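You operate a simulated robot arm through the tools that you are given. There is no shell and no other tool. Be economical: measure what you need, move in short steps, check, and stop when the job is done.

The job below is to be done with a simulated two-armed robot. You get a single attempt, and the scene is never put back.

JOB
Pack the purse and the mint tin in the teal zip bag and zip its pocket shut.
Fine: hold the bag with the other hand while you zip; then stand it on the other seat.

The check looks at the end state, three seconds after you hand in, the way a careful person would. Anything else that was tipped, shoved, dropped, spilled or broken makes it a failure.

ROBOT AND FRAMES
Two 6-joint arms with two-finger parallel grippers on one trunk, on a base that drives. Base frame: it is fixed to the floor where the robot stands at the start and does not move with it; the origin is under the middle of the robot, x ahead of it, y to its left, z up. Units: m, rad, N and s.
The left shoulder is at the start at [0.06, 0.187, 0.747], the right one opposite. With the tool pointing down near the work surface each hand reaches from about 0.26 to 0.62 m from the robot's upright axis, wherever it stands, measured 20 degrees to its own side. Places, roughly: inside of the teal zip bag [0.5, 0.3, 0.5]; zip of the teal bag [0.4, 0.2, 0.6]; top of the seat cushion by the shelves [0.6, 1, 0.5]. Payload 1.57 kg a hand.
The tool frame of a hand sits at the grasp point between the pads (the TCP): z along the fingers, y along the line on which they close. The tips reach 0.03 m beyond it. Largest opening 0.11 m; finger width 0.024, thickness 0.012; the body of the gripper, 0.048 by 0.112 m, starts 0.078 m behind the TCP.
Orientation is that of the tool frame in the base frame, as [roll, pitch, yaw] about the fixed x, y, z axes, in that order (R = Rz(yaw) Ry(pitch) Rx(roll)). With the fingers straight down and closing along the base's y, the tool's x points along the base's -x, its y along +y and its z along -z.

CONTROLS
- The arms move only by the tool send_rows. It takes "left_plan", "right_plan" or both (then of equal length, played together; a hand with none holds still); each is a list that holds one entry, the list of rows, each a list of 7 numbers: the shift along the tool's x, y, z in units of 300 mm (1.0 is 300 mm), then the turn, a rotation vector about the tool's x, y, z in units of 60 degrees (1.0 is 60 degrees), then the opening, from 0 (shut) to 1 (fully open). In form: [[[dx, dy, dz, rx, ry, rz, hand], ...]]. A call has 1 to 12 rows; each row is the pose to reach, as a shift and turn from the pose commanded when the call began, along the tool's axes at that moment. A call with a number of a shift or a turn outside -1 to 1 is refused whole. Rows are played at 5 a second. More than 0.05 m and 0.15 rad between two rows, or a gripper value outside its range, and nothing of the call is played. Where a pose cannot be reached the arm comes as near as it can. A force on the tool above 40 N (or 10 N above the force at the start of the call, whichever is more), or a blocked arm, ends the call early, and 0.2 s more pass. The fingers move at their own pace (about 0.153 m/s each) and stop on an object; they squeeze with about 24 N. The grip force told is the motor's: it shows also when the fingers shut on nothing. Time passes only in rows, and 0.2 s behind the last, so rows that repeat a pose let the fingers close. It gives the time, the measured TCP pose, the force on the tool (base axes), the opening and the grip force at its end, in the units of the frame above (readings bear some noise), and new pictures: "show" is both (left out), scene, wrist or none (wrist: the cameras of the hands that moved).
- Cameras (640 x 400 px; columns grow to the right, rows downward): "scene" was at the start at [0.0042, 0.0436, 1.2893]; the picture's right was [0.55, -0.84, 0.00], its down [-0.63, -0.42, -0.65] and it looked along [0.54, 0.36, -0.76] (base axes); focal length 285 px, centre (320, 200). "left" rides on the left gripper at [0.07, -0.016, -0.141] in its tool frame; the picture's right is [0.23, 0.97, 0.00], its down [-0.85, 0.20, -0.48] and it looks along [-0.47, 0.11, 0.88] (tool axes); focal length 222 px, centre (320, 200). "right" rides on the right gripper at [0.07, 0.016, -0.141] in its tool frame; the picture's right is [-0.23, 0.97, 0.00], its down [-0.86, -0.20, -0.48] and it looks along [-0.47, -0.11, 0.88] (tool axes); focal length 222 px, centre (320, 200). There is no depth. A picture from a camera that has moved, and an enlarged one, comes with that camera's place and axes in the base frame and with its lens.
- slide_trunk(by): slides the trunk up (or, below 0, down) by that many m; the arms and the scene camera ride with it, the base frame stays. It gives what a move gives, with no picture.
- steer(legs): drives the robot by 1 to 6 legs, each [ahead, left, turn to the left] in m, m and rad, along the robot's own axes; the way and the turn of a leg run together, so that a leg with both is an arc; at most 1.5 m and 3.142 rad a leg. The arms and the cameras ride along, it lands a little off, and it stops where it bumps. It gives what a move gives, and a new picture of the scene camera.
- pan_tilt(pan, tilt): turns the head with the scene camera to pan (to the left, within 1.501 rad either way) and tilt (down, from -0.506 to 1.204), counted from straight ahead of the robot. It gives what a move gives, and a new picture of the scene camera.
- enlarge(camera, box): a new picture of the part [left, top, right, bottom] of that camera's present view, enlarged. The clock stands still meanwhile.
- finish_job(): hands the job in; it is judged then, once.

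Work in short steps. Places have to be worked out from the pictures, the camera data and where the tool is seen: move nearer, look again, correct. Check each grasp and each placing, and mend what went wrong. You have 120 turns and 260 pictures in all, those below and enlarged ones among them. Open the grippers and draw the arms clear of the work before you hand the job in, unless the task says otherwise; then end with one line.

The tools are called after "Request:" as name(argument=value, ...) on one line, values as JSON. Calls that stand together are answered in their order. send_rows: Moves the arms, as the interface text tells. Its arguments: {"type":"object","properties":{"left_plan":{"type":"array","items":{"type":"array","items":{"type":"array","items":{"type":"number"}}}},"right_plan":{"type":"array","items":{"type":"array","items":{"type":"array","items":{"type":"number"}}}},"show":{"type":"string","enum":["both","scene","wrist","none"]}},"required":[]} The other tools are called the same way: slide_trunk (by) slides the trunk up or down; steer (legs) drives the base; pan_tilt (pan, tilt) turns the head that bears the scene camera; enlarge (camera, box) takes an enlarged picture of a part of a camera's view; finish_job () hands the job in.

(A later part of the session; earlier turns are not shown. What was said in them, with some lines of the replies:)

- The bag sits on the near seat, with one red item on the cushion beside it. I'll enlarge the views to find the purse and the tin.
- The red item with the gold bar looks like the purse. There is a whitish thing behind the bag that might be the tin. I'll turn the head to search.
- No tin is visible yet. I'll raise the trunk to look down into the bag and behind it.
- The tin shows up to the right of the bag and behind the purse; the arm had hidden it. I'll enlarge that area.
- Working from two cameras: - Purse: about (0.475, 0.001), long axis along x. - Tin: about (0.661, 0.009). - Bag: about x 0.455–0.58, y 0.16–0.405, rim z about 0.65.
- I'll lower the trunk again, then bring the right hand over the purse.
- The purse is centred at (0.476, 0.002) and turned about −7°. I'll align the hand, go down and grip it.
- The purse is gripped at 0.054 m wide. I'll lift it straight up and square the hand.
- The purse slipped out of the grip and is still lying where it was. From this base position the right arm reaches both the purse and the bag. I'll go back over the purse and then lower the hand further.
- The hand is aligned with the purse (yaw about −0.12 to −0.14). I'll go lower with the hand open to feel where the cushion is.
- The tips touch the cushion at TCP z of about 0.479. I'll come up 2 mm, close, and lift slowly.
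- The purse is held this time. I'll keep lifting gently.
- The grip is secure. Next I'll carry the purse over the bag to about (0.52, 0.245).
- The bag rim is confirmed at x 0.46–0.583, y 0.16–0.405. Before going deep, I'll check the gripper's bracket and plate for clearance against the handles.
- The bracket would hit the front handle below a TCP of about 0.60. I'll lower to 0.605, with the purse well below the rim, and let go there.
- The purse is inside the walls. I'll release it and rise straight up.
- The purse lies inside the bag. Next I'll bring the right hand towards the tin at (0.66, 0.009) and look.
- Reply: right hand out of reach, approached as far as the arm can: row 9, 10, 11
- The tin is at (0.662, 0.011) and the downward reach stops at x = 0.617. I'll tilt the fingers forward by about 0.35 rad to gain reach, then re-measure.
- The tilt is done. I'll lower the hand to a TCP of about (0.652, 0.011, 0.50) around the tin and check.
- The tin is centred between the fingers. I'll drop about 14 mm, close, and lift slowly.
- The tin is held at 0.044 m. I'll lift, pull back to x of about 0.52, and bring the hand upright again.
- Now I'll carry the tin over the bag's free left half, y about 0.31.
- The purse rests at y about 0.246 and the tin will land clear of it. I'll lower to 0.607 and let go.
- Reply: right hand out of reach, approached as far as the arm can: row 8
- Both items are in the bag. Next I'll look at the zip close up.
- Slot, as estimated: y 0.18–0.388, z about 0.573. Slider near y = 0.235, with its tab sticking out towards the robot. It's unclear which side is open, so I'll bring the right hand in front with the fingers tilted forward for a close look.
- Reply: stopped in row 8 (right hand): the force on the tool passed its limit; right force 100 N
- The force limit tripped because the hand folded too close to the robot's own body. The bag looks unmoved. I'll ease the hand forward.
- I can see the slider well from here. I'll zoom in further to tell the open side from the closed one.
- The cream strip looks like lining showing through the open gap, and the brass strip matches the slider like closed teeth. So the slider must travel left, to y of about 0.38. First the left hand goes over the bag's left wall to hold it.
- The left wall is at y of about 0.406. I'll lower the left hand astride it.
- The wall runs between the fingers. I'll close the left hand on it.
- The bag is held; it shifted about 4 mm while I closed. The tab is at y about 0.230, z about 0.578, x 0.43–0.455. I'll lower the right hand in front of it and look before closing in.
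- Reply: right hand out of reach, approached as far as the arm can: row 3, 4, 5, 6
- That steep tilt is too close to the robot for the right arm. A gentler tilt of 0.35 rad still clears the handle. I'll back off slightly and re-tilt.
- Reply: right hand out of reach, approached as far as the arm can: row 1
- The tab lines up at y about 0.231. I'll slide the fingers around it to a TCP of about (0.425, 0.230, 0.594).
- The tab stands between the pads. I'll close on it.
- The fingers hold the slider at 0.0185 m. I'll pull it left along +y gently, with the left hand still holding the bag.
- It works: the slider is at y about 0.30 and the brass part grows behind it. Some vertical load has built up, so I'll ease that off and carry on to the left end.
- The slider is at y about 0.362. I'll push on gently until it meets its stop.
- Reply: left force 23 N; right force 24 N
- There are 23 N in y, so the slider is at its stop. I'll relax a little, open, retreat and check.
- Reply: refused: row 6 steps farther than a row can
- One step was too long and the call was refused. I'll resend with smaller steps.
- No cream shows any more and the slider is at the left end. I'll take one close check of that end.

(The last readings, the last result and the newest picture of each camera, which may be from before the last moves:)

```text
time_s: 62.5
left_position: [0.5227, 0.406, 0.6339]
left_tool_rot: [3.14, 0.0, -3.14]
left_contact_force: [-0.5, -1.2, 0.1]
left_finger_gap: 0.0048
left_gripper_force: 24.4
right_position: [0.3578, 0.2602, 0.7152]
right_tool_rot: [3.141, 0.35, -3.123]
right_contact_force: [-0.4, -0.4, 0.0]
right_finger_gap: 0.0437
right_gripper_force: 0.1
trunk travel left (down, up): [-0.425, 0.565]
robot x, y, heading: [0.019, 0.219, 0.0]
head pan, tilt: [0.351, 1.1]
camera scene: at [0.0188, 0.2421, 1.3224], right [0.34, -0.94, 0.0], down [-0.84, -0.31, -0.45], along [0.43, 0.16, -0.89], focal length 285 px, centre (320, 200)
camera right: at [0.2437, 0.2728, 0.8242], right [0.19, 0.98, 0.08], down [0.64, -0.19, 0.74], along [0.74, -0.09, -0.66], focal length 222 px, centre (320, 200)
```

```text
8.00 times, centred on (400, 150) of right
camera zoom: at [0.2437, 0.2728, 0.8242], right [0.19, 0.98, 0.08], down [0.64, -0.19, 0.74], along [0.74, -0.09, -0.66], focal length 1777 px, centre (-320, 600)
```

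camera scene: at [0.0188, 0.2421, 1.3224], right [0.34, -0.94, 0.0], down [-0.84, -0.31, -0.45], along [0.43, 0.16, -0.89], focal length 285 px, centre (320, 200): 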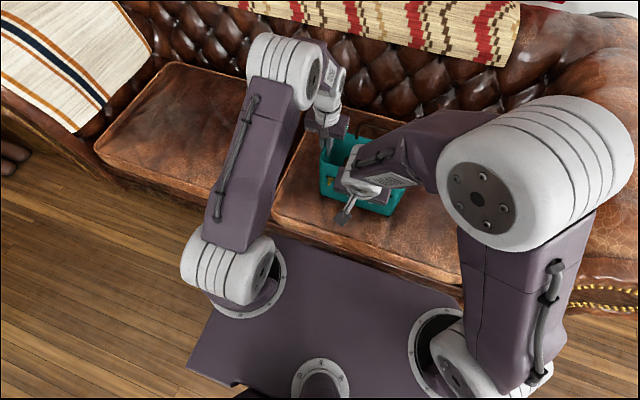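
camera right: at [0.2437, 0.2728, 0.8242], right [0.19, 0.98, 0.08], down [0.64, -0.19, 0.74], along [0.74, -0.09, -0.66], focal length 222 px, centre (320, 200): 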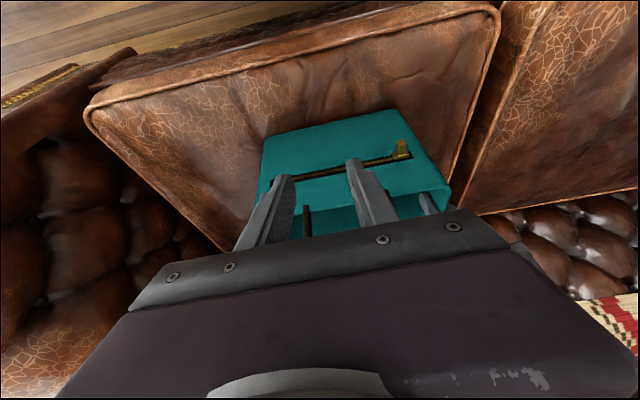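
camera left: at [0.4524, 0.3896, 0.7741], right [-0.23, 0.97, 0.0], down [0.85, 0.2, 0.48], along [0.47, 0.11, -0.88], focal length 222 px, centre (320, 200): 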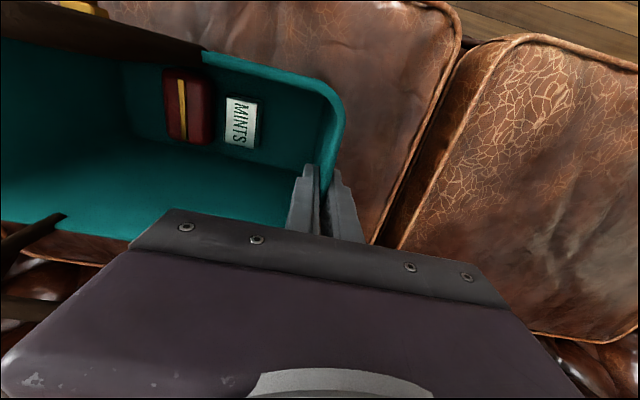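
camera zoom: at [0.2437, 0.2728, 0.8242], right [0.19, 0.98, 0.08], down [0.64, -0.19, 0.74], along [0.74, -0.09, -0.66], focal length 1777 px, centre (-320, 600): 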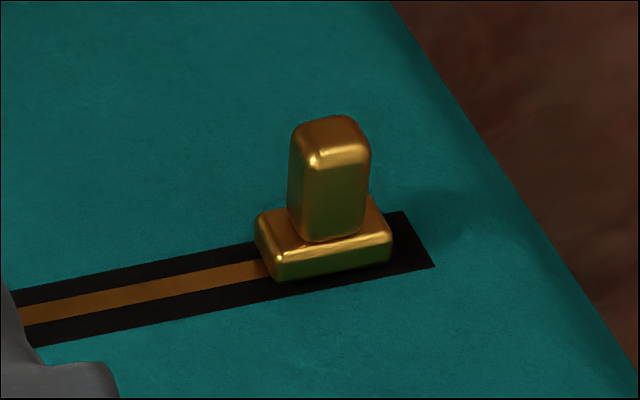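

The pocket is shut. Next, the right hand goes up, upright, and over the bag's right wall for a two-handed lift.

Request:
send_rows(right_plan=[[[-0.04, -0.11, -0.105, 0, 0.06, 0, 0.6], [-0.08, -0.22, -0.21, 0, 0.12, 0, 0.8], [-0.114, -0.333, -0.313, 0, 0.19, 0, 0.8], [-0.24, -0.333, -0.267, 0, 0.26, 0, 0.8], [-0.37, -0.333, -0.22, 0, 0.334, 0.0, 0.8], [-0.5, -0.333, -0.173, 0, 0.334, 0.0, 0.8], [-0.624, -0.333, -0.127, 0, 0.334, 0.0, 0.8], [-0.624, -0.333, -0.127, 0, 0.334, 0.0, 0.8]]])

```text
time_s: 64.3
left_position: [0.5233, 0.4068, 0.6336]
left_tool_rot: [3.141, 0.0, -3.14]
left_contact_force: [-0.3, 1.4, 1.3]
left_finger_gap: 0.0048
left_gripper_force: 24.0
right_position: [0.5276, 0.1616, 0.815]
right_tool_rot: [3.138, 0.0, -3.119]
right_contact_force: [0.9, 0.4, 0.2]
right_finger_gap: 0.0882
right_gripper_force: 0.1
trunk travel left (down, up): [-0.425, 0.565]
robot x, y, heading: [0.0199, 0.2214, -0.001]
head pan, tilt: [0.351, 1.1]
camera scene: at [0.0188, 0.2429, 1.3224], right [0.34, -0.94, 0.0], down [-0.84, -0.31, -0.45], along [0.43, 0.16, -0.89], focal length 285 px, centre (320, 200)
camera right: at [0.4568, 0.1748, 0.9564], right [0.21, 0.98, 0.0], down [0.86, -0.18, 0.48], along [0.47, -0.1, -0.88], focal length 222 px, centre (320, 200)
```

scene: 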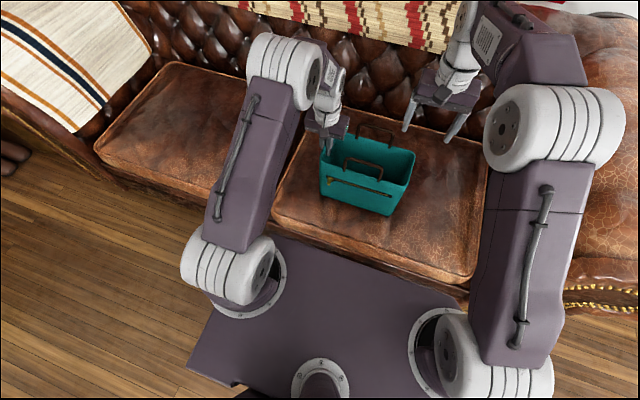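
right: 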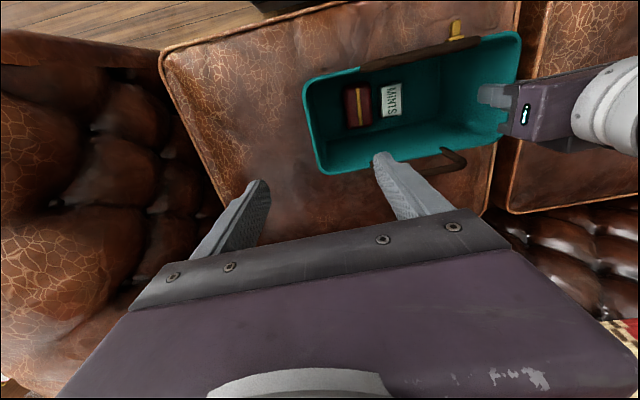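

The right wall is at y of about 0.155. I'll lower the right hand astride it.

Request:
send_rows(right_plan=[[[0.02, -0.022, 0.12, 0, 0, 0.021, 0.8], [0.02, -0.022, 0.25, 0, 0, 0.021, 0.8], [0.02, -0.022, 0.38, 0, 0, 0.021, 0.8], [0.02, -0.022, 0.5, 0, 0, 0.021, 0.8], [0.02, -0.022, 0.607, 0, 0, 0.021, 0.8], [0.02, -0.022, 0.607, 0, 0, 0.021, 0.8]]], show="wrist")

```text
time_s: 65.7
left_position: [0.5216, 0.4064, 0.6331]
left_tool_rot: [3.139, -0.001, -3.14]
left_contact_force: [-0.7, 0.7, 0.0]
left_finger_gap: 0.0051
left_gripper_force: 23.6
right_position: [0.5191, 0.1581, 0.633]
right_tool_rot: [3.139, 0.004, 3.141]
right_contact_force: [0.0, 0.4, 0.4]
right_finger_gap: 0.0881
right_gripper_force: 0.0
trunk travel left (down, up): [-0.425, 0.565]
robot x, y, heading: [0.0199, 0.2196, -0.004]
head pan, tilt: [0.351, 1.1]
camera right: at [0.4498, 0.1726, 0.7743], right [0.23, 0.97, 0.0], down [0.85, -0.2, 0.48], along [0.47, -0.11, -0.88], focal length 222 px, centre (320, 200)
```

right: 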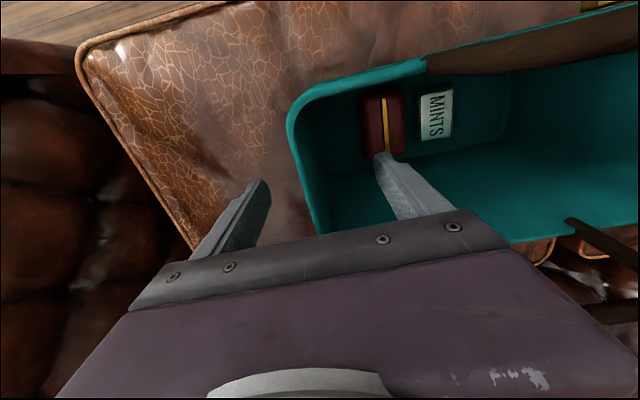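

The wall is between the fingers, slightly right of centre. I'll nudge over and close.

Request:
send_rows(right_plan=[[[0, -0.013, 0, 0, 0, 0, 0.5], [0, -0.013, 0, 0, 0, 0, 0.25], [0, -0.013, 0, 0, 0, 0, 0.0], [0, -0.013, 0, 0, 0, 0, 0.0], [0, -0.013, 0, 0, 0, 0, 0.0]]], show="wrist")

```text
time_s: 66.9
left_position: [0.5215, 0.4069, 0.6331]
left_tool_rot: [3.141, 0.001, -3.141]
left_contact_force: [0.3, 12.8, -0.8]
left_finger_gap: 0.0049
left_gripper_force: 23.9
right_position: [0.5185, 0.1519, 0.6331]
right_tool_rot: [3.14, 0.001, 3.141]
right_contact_force: [0.6, -13.8, 1.4]
right_finger_gap: 0.005
right_gripper_force: 23.7
trunk travel left (down, up): [-0.425, 0.565]
robot x, y, heading: [0.0221, 0.218, 0.006]
head pan, tilt: [0.351, 1.1]
camera right: at [0.4497, 0.1677, 0.7742], right [0.23, 0.97, 0.0], down [0.85, -0.2, 0.48], along [0.47, -0.11, -0.88], focal length 222 px, centre (320, 200)
```

right: 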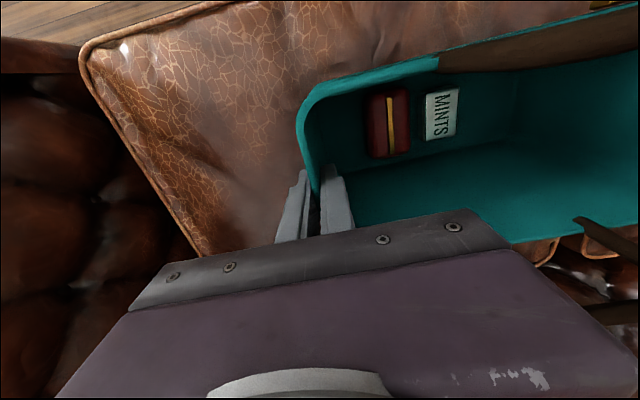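

Both walls are gripped with about 13 N of stretch between the hands. I'll relax that and lift with the trunk, so both hands rise together.

Request:
send_rows(right_plan=[[[0, 0.01, 0, 0, 0, 0, 0.0], [0, 0.013, 0, 0, 0, 0, 0.0]]], show="none")

Request:
slide_trunk(by=0.02)

Request:
pan_tilt(pan=0.1, tilt=0.9)

```text
time_s: 67.6
left_position: [0.5215, 0.4086, 0.6336]
left_tool_rot: [3.139, 0.0, -3.138]
left_contact_force: [-0.4, 0.4, -1.0]
left_finger_gap: 0.0046
left_gripper_force: 24.3
right_position: [0.5194, 0.1535, 0.632]
right_tool_rot: [-3.139, -0.003, 3.137]
right_contact_force: [0.0, 0.0, 2.3]
right_finger_gap: 0.0047
right_gripper_force: 23.5
trunk travel left (down, up): [-0.425, 0.565]
robot x, y, heading: [0.0216, 0.2178, -0.001]
head pan, tilt: [0.351, 1.1]
stopped in row 2 (right hand): the force on the tool passed its limit (the readings are from after the stop); the commanded pose is now the measured one
```

```text
time_s: 68.3
left_position: [0.5222, 0.4094, 0.6531]
left_tool_rot: [3.138, 0.0, 3.141]
left_contact_force: [-0.6, 2.3, -1.1]
left_finger_gap: 0.0047
left_gripper_force: 24.0
right_position: [0.5185, 0.1538, 0.6514]
right_tool_rot: [-3.138, 0.002, 3.14]
right_contact_force: [0.9, -2.1, -2.6]
right_finger_gap: 0.0045
right_gripper_force: 24.1
trunk travel left (down, up): [-0.445, 0.545]
robot x, y, heading: [0.0195, 0.2191, -0.001]
head pan, tilt: [0.351, 1.1]
```

```text
time_s: 69.1
left_position: [0.524, 0.4082, 0.6531]
left_tool_rot: [3.137, -0.002, -3.138]
left_contact_force: [-1.4, 3.0, -1.8]
left_finger_gap: 0.0051
left_gripper_force: 23.8
right_position: [0.5191, 0.1542, 0.6524]
right_tool_rot: [3.141, -0.001, 3.14]
right_contact_force: [0.4, -3.7, -2.7]
right_finger_gap: 0.0047
right_gripper_force: 24.0
trunk travel left (down, up): [-0.445, 0.545]
robot x, y, heading: [0.0206, 0.2204, -0.002]
head pan, tilt: [0.099, 0.901]
camera scene: at [0.0351, 0.2285, 1.3562], right [0.1, -0.99, 0.0], down [-0.78, -0.08, -0.62], along [0.62, 0.06, -0.78], focal length 285 px, centre (320, 200)
```

scene: 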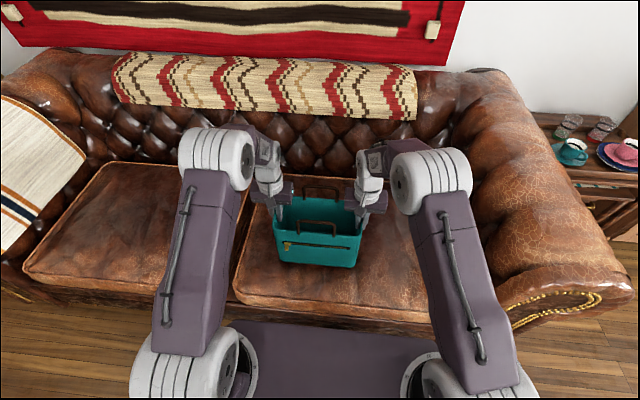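

The bag seems to be rising, with each hand carrying about 2–3 N. I'll lift another 8 cm and check.

Request:
slide_trunk(by=0.08)

Request:
enlarge(camera="scene", box=[220, 150, 440, 330])

```text
time_s: 70.2
left_position: [0.5241, 0.4083, 0.7331]
left_tool_rot: [3.137, 0.001, -3.14]
left_contact_force: [-1.5, 5.1, -1.5]
left_finger_gap: 0.0047
left_gripper_force: 23.7
right_position: [0.5192, 0.1533, 0.7325]
right_tool_rot: [-3.14, 0.0, 3.14]
right_contact_force: [1.2, -5.0, -1.7]
right_finger_gap: 0.0047
right_gripper_force: 23.9
trunk travel left (down, up): [-0.525, 0.465]
robot x, y, heading: [0.0193, 0.2195, 0.002]
head pan, tilt: [0.099, 0.901]
```

```text
2.22 times, centred on (330, 240) of scene
camera zoom: at [0.0355, 0.2285, 1.4362], right [0.1, -0.99, 0.0], down [-0.78, -0.08, -0.62], along [0.62, 0.06, -0.78], focal length 633 px, centre (298, 111)
```

zoom: 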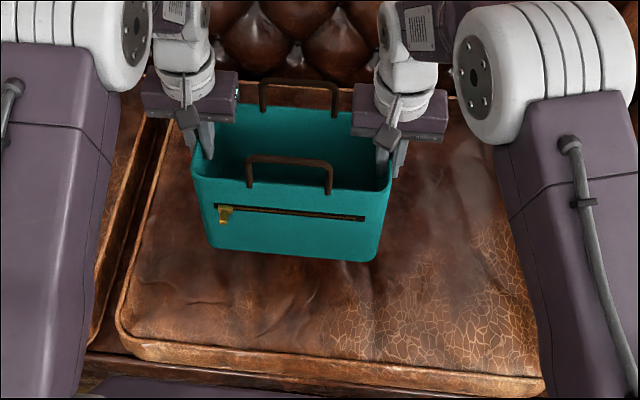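

The bag hangs level with 10 cm of clearance. I'll drive left 0.65 m to the other seat.

Request:
steer(legs=[[0, 0.33, 0], [0, 0.32, 0]])

```text
time_s: 74.2
left_position: [0.5196, 1.0605, 0.7332]
left_tool_rot: [3.139, 0.0, -3.134]
left_contact_force: [-1.0, 7.5, -1.4]
left_finger_gap: 0.0051
left_gripper_force: 23.8
right_position: [0.5165, 0.8047, 0.7331]
right_tool_rot: [-3.137, -0.001, -3.137]
right_contact_force: [0.7, -7.3, -2.3]
right_finger_gap: 0.0048
right_gripper_force: 24.4
trunk travel left (down, up): [-0.525, 0.465]
robot x, y, heading: [0.0177, 0.8685, 0.008]
head pan, tilt: [0.099, 0.901]
camera scene: at [0.0322, 0.8781, 1.4362], right [0.11, -0.99, 0.0], down [-0.78, -0.08, -0.62], along [0.62, 0.06, -0.78], focal length 285 px, centre (320, 200)
```

scene: 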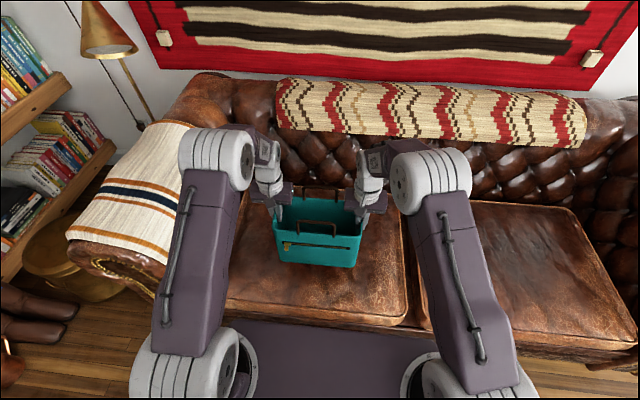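

The bag is over the middle of the other seat. I'll lower it 9 cm, then feel for the last bit.

Request:
slide_trunk(by=-0.09)

Request:
slide_trunk(by=-0.008)

Request:
enlarge(camera="scene", box=[220, 150, 440, 330])

```text
time_s: 75.4
left_position: [0.5185, 1.0608, 0.6434]
left_tool_rot: [3.139, 0.001, -3.135]
left_contact_force: [-2.1, 2.2, -1.3]
left_finger_gap: 0.0047
left_gripper_force: 23.8
right_position: [0.5177, 0.8058, 0.6433]
right_tool_rot: [-3.139, 0.0, -3.139]
right_contact_force: [0.2, -1.2, -2.3]
right_finger_gap: 0.0049
right_gripper_force: 23.8
trunk travel left (down, up): [-0.435, 0.555]
robot x, y, heading: [0.0159, 0.8708, 0.006]
head pan, tilt: [0.099, 0.901]
```

```text
time_s: 76.0
left_position: [0.5191, 1.0596, 0.635]
left_tool_rot: [3.139, 0.001, -3.134]
left_contact_force: [-1.2, 0.7, -0.9]
left_finger_gap: 0.0046
left_gripper_force: 23.7
right_position: [0.5167, 0.8052, 0.6344]
right_tool_rot: [-3.141, -0.004, -3.137]
right_contact_force: [1.1, -1.6, -1.7]
right_finger_gap: 0.0048
right_gripper_force: 24.0
trunk travel left (down, up): [-0.427, 0.563]
robot x, y, heading: [0.0166, 0.8689, 0.007]
head pan, tilt: [0.099, 0.901]
```

```text
2.22 times, centred on (330, 240) of scene
camera zoom: at [0.0319, 0.8772, 1.3382], right [0.11, -0.99, 0.0], down [-0.78, -0.08, -0.62], along [0.62, 0.07, -0.78], focal length 633 px, centre (298, 111)
```

zoom: 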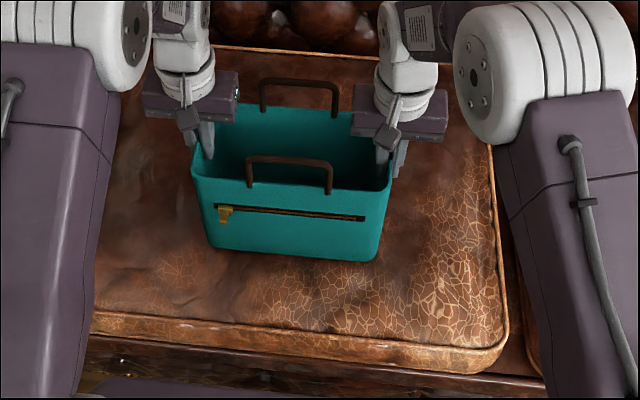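

It is nearly down, with the load still partly on the hands. I'll lower a few millimetres more.

Request:
slide_trunk(by=-0.003)

```text
time_s: 76.5
left_position: [0.5186, 1.0613, 0.6332]
left_tool_rot: [3.137, 0.002, -3.136]
left_contact_force: [-1.1, 2.3, 4.4]
left_finger_gap: 0.0046
left_gripper_force: 24.1
right_position: [0.5164, 0.805, 0.6341]
right_tool_rot: [-3.139, 0.001, -3.138]
right_contact_force: [0.6, -2.4, 8.3]
right_finger_gap: 0.0048
right_gripper_force: 23.5
trunk travel left (down, up): [-0.424, 0.566]
robot x, y, heading: [0.0198, 0.8684, 0.007]
head pan, tilt: [0.099, 0.901]
```

The upward force shows the bag is on the cushion. I'll open both hands and raise them straight up.

Request:
send_rows(left_plan=[[[0, 0, 0, 0, 0, 0, 0.3], [0, 0, 0, 0, 0, 0, 0.5], [0, 0, 0, 0, 0, 0, 0.5], [0, 0, -0.1, 0, 0, 0, 0.5], [0, 0, -0.25, 0, 0, 0, 0.5], [0, 0, -0.4, 0, 0, 0, 0.5], [0, 0, -0.55, 0, 0, 0, 0.5], [0, 0, -0.63, 0, 0, 0, 0.5]]], right_plan=[[[0, 0, 0, 0, 0, 0, 0.3], [0, 0, 0, 0, 0, 0, 0.5], [0, 0, 0, 0, 0, 0, 0.5], [0, 0, -0.1, 0, 0, 0, 0.5], [0, 0, -0.25, 0, 0, 0, 0.5], [0, 0, -0.4, 0, 0, 0, 0.5], [0, 0, -0.55, 0, 0, 0, 0.5], [0, 0, -0.63, 0, 0, 0, 0.5]]])

```text
time_s: 78.3
left_position: [0.5183, 1.0589, 0.8208]
left_tool_rot: [3.136, 0.001, -3.133]
left_contact_force: [0.3, -0.7, -0.1]
left_finger_gap: 0.055
left_gripper_force: 0.1
right_position: [0.5157, 0.807, 0.8225]
right_tool_rot: [-3.14, -0.001, -3.138]
right_contact_force: [0.4, 0.1, 0.0]
right_finger_gap: 0.0554
right_gripper_force: 0.0
trunk travel left (down, up): [-0.424, 0.566]
robot x, y, heading: [0.0177, 0.8705, 0.007]
head pan, tilt: [0.099, 0.901]
camera scene: at [0.0313, 0.8771, 1.3352], right [0.11, -0.99, 0.0], down [-0.78, -0.08, -0.62], along [0.62, 0.07, -0.78], focal length 285 px, centre (320, 200)
camera right: at [0.4466, 0.821, 0.9637], right [0.22, 0.97, 0.0], down [0.86, -0.2, 0.48], along [0.47, -0.11, -0.88], focal length 222 px, centre (320, 200)
camera left: at [0.4483, 1.0414, 0.9618], right [-0.23, 0.97, 0.0], down [0.85, 0.2, 0.48], along [0.47, 0.12, -0.88], focal length 222 px, centre (320, 200)
```

scene: 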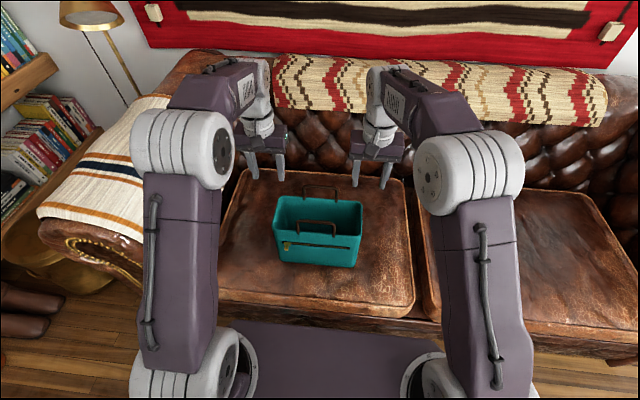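
right: 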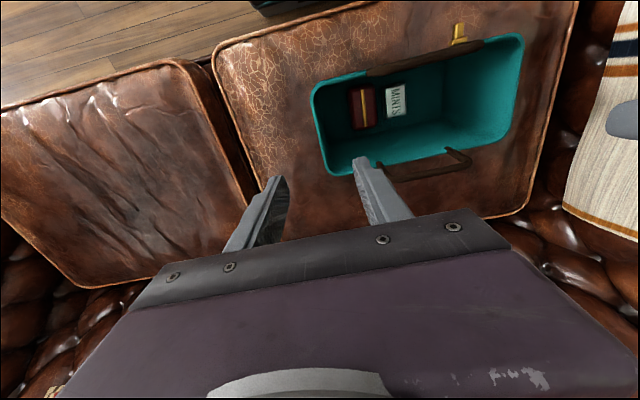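
left: 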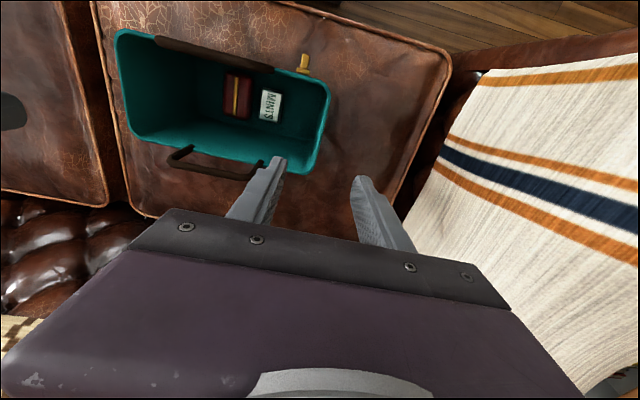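

The bag stands on the other seat with both items inside. I'll draw both hands back clear of it.

Request:
send_rows(left_plan=[[[0.12, 0.03, 0, 0, 0, 0, 0.6], [0.25, 0.06, 0, 0, 0, 0, 0.8], [0.38, 0.08, 0, 0, 0, 0, 1], [0.5, 0.08, 0, 0, 0, 0, 1], [0.58, 0.08, 0, 0, 0, 0, 1], [0.58, 0.08, 0, 0, 0, 0, 1]]], right_plan=[[[0.12, -0.05, 0, 0, 0, 0, 0.6], [0.25, -0.1, 0, 0, 0, 0, 0.8], [0.38, -0.15, 0, 0, 0, 0, 1], [0.5, -0.2, 0, 0, 0, 0, 1], [0.58, -0.25, 0, 0, 0, 0, 1], [0.58, -0.25, 0, 0, 0, 0, 1]]], show="scene")

Request:
enlarge(camera="scene", box=[250, 170, 390, 280])

```text
time_s: 79.7
left_position: [0.3436, 1.0835, 0.82]
left_tool_rot: [3.136, -0.001, -3.132]
left_contact_force: [0.7, 0.2, 0.1]
left_finger_gap: 0.1102
left_gripper_force: 0.1
right_position: [0.3419, 0.7294, 0.8196]
right_tool_rot: [-3.139, 0.0, -3.138]
right_contact_force: [0.7, -0.4, -0.9]
right_finger_gap: 0.1099
right_gripper_force: 0.1
trunk travel left (down, up): [-0.424, 0.566]
robot x, y, heading: [0.0186, 0.8693, 0.008]
head pan, tilt: [0.099, 0.901]
camera scene: at [0.0323, 0.8774, 1.3352], right [0.11, -0.99, 0.0], down [-0.78, -0.08, -0.62], along [0.62, 0.07, -0.78], focal length 285 px, centre (320, 200)
```

scene: 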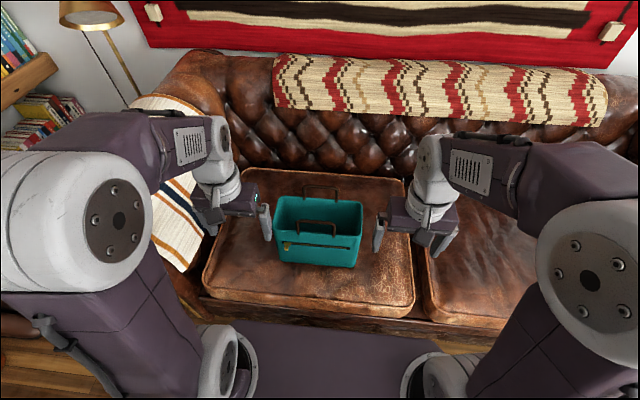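

```text
3.64 times, centred on (320, 225) of scene
camera zoom: at [0.0323, 0.8774, 1.3352], right [0.11, -0.99, 0.0], down [-0.78, -0.08, -0.62], along [0.62, 0.07, -0.78], focal length 1036 px, centre (320, 109)
```

zoom: 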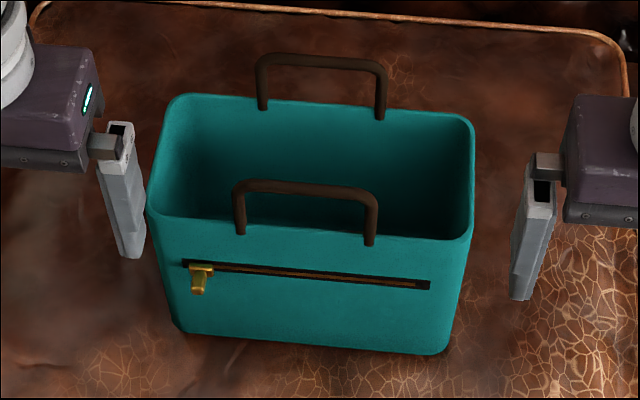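

The bag stands upright on the other seat with its pocket shut and both items inside, and the open hands are clear of it. I'm handing in.

Request:
finish_job()

```text
The job is handed in.
```

The purse and the mint tin are in the teal bag, its pocket is zipped shut, and the bag stands upright on the other seat. The left hand held the bag while the right hand zipped.
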